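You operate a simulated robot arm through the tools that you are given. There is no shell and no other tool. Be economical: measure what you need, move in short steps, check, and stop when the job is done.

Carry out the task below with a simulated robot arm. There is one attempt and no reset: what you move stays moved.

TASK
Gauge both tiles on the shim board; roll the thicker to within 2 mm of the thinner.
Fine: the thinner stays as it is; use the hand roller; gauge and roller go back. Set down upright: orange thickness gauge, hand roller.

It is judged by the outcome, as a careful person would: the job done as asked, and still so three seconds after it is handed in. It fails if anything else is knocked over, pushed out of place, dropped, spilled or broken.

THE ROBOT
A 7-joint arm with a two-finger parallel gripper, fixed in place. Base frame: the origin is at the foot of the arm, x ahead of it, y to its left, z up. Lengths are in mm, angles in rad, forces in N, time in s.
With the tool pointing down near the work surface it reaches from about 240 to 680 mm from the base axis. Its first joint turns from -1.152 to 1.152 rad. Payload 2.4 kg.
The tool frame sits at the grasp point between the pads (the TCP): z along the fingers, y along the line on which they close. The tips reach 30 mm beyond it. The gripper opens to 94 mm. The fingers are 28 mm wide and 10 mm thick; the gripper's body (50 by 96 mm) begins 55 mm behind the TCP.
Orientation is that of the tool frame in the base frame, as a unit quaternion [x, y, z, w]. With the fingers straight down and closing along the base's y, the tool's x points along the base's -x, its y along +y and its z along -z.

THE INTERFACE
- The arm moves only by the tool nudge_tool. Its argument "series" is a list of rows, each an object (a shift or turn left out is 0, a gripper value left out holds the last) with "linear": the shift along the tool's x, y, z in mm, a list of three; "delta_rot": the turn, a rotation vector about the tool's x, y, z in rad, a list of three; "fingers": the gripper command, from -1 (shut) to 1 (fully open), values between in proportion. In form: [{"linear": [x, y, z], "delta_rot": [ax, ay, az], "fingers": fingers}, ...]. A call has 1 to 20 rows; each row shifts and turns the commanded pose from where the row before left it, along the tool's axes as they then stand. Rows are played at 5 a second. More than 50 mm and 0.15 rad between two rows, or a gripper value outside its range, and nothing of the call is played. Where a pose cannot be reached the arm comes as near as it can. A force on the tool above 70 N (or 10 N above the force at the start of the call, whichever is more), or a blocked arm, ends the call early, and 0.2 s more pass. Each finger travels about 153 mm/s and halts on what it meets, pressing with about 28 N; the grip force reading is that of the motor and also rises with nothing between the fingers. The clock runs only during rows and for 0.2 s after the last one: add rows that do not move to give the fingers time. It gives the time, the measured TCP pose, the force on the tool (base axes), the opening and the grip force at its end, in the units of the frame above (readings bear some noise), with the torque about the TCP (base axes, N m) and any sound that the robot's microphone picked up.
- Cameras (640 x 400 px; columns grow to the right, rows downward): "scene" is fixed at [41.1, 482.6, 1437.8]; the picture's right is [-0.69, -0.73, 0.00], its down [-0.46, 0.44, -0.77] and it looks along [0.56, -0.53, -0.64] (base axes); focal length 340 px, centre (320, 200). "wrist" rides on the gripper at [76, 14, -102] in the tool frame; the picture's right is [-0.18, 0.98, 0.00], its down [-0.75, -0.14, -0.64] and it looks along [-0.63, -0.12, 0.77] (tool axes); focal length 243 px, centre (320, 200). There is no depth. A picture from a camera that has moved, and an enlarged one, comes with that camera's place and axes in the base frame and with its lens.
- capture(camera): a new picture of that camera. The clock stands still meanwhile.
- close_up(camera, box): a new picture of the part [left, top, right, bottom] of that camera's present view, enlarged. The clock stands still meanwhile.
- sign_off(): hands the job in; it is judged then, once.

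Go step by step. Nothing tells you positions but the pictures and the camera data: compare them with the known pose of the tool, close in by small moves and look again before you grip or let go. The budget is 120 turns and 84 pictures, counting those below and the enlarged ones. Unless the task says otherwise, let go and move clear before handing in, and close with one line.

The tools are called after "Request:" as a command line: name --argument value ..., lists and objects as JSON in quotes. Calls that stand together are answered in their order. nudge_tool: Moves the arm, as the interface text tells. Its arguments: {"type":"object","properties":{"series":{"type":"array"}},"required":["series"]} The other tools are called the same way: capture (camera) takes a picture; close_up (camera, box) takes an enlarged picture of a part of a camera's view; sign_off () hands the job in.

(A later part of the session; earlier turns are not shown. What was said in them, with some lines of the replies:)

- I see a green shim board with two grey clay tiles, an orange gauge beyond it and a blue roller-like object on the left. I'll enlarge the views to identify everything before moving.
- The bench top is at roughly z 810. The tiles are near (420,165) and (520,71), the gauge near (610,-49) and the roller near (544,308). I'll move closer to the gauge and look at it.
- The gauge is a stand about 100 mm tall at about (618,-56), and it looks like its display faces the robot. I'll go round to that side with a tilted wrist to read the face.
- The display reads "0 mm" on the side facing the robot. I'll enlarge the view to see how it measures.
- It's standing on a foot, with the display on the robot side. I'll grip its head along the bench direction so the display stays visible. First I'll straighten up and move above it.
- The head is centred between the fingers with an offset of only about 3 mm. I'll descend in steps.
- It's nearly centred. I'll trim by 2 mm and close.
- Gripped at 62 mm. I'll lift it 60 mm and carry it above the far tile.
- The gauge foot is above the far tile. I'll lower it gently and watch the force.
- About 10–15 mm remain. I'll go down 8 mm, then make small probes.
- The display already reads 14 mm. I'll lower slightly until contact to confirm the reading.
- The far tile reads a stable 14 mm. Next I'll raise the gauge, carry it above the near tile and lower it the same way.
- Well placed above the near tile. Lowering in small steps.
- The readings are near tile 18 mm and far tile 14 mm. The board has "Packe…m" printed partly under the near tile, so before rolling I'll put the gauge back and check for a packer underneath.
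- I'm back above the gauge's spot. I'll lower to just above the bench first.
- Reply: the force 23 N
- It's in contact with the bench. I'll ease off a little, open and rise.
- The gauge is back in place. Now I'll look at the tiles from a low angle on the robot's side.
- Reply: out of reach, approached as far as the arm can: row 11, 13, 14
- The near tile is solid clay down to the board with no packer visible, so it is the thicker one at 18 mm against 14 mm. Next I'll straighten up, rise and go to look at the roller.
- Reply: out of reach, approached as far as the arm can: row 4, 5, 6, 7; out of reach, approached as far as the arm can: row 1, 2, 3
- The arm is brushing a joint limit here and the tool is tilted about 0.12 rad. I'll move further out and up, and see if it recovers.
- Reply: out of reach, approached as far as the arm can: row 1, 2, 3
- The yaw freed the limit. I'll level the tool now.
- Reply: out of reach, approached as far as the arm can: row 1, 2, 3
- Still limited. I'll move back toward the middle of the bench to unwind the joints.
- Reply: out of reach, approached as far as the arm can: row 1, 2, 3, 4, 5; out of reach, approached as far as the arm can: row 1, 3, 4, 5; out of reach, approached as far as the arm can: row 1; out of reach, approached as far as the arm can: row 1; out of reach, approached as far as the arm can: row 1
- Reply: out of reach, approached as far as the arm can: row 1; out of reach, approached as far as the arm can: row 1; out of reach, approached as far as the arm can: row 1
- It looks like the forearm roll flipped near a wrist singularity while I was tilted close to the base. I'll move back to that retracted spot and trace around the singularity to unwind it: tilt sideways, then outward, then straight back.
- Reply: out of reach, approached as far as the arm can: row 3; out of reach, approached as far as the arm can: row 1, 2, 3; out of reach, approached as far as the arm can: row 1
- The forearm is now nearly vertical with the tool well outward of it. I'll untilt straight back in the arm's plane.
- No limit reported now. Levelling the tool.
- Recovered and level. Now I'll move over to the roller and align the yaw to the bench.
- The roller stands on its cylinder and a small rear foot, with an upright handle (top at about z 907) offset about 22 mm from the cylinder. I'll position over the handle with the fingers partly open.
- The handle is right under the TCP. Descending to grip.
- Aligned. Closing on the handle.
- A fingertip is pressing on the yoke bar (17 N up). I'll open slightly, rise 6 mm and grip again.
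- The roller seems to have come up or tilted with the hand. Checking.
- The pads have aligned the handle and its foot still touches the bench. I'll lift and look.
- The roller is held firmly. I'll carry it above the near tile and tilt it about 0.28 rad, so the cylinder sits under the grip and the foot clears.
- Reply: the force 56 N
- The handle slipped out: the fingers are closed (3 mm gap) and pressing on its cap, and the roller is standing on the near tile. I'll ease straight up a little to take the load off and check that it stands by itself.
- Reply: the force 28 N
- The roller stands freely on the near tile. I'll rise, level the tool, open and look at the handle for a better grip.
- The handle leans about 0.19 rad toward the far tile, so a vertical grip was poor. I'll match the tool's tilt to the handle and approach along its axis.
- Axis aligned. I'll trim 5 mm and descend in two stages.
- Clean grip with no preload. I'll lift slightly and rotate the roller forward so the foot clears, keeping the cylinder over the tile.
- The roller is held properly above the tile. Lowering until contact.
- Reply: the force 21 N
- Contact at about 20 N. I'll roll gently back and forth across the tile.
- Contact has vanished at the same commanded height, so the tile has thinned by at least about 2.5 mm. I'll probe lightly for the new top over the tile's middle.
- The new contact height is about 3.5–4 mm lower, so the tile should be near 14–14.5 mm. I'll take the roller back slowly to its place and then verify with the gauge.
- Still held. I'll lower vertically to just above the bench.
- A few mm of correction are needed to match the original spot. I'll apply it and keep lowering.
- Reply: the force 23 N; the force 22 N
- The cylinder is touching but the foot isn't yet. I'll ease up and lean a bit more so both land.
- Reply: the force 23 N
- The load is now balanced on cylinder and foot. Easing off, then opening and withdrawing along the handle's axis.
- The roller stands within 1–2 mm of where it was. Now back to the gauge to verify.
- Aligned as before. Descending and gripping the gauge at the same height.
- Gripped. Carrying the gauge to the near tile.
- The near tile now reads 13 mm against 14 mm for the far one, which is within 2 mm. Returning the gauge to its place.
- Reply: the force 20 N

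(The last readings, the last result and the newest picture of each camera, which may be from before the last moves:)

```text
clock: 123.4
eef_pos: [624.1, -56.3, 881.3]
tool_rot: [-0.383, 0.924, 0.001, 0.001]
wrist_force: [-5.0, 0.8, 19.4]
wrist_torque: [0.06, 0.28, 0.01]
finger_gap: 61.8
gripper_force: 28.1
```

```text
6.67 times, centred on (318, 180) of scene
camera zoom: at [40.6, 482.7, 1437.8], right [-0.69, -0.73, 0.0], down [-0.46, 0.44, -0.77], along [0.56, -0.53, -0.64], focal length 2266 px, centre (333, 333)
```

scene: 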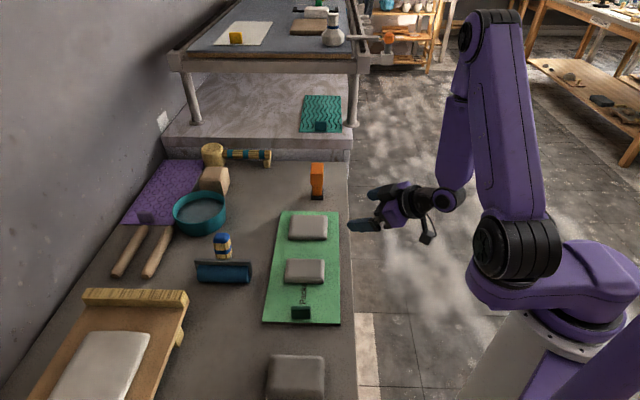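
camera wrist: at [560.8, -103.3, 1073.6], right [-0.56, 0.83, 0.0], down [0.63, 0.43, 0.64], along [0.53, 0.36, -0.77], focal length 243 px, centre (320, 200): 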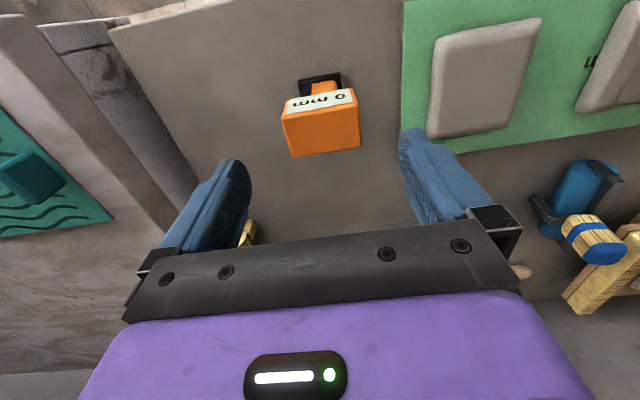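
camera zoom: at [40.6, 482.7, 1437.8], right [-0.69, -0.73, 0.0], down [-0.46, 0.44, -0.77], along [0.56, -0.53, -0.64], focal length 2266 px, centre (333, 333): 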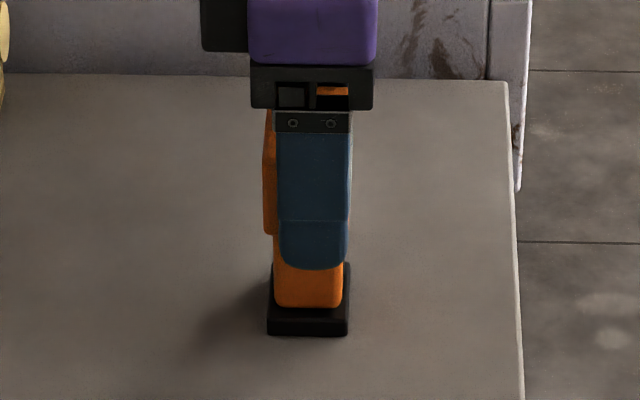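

It has touched down about 4 mm off its original spot. I'll lift 3 mm, shift it and set it down again.

Request:
nudge_tool --series '[{"linear": [0, 0, -4]}, {"linear": [4.4, 0, 0]}, {}, {"linear": [0, 0, 2.4]}, {}, {}]'

Request:
nudge_tool --series '[{"linear": [0, 0, 0.8]}, {}, {}]'

```text
clock: 124.8
eef_pos: [621.3, -59.5, 883.1]
tool_rot: [-0.382, 0.924, 0.002, 0.0]
wrist_force: [-0.2, 0.5, -1.1]
wrist_torque: [-0.03, -0.03, 0.02]
finger_gap: 61.7
gripper_force: 27.9
```

```text
clock: 125.6
eef_pos: [620.9, -60.4, 881.2]
tool_rot: [-0.382, 0.924, 0.001, 0.0]
wrist_force: [0.0, 0.3, 1.7]
wrist_torque: [-0.05, -0.02, -0.02]
finger_gap: 61.8
gripper_force: 28.4
```

Light contact. Releasing and rising clear.

Request:
nudge_tool --series '[{"fingers": 0}, {"fingers": 0.6}, {"fingers": 1}, {}, {}, {"linear": [0, 0, -20]}, {"linear": [0, 0, -30]}, {"linear": [0, 0, -40]}, {"linear": [0, 0, -40]}, {"linear": [0, 0, -30]}, {}]'

Request:
close_up --camera "scene" --box '[286, 150, 350, 210]'

Request:
capture --camera "scene"

```text
clock: 128.0
eef_pos: [619.4, -58.4, 1044.0]
tool_rot: [-0.383, 0.924, 0.001, 0.0]
wrist_force: [-0.6, -0.3, 0.2]
wrist_torque: [-0.01, 0.01, 0.01]
finger_gap: 93.9
gripper_force: 0.0
```

```text
6.67 times, centred on (318, 180) of scene
camera zoom: at [41.0, 482.6, 1437.8], right [-0.69, -0.73, 0.0], down [-0.46, 0.44, -0.77], along [0.56, -0.53, -0.64], focal length 2266 px, centre (333, 333)
```

zoom: 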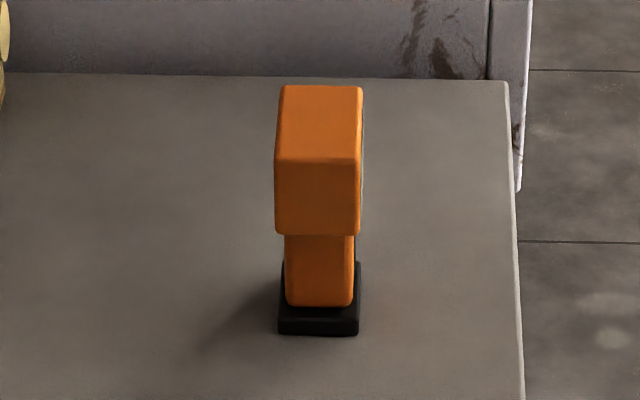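

```text
13 pictures are left
```

scene: 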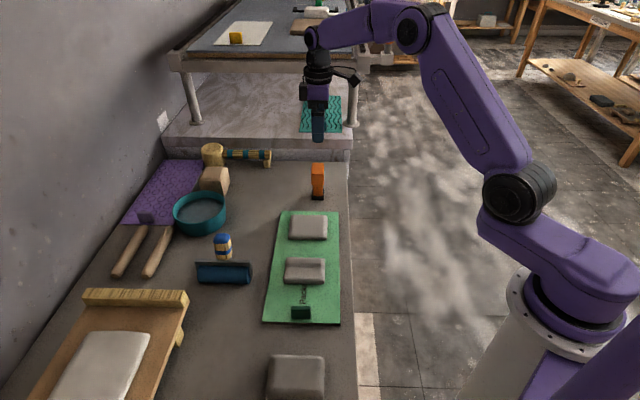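

Gauge and roller are back in place and standing, the arm is clear, and the tiles read 13 mm and 14 mm. Handing in.

Request:
sign_off

```text
The job is handed in.
```

The near tile was rolled from 18 mm to 13 mm, within 2 mm of the untouched 14 mm far tile, and the gauge and roller are back upright in their places; the roller did slip from the gripper once, dropping about 45 mm onto the near tile, where it stayed upright.
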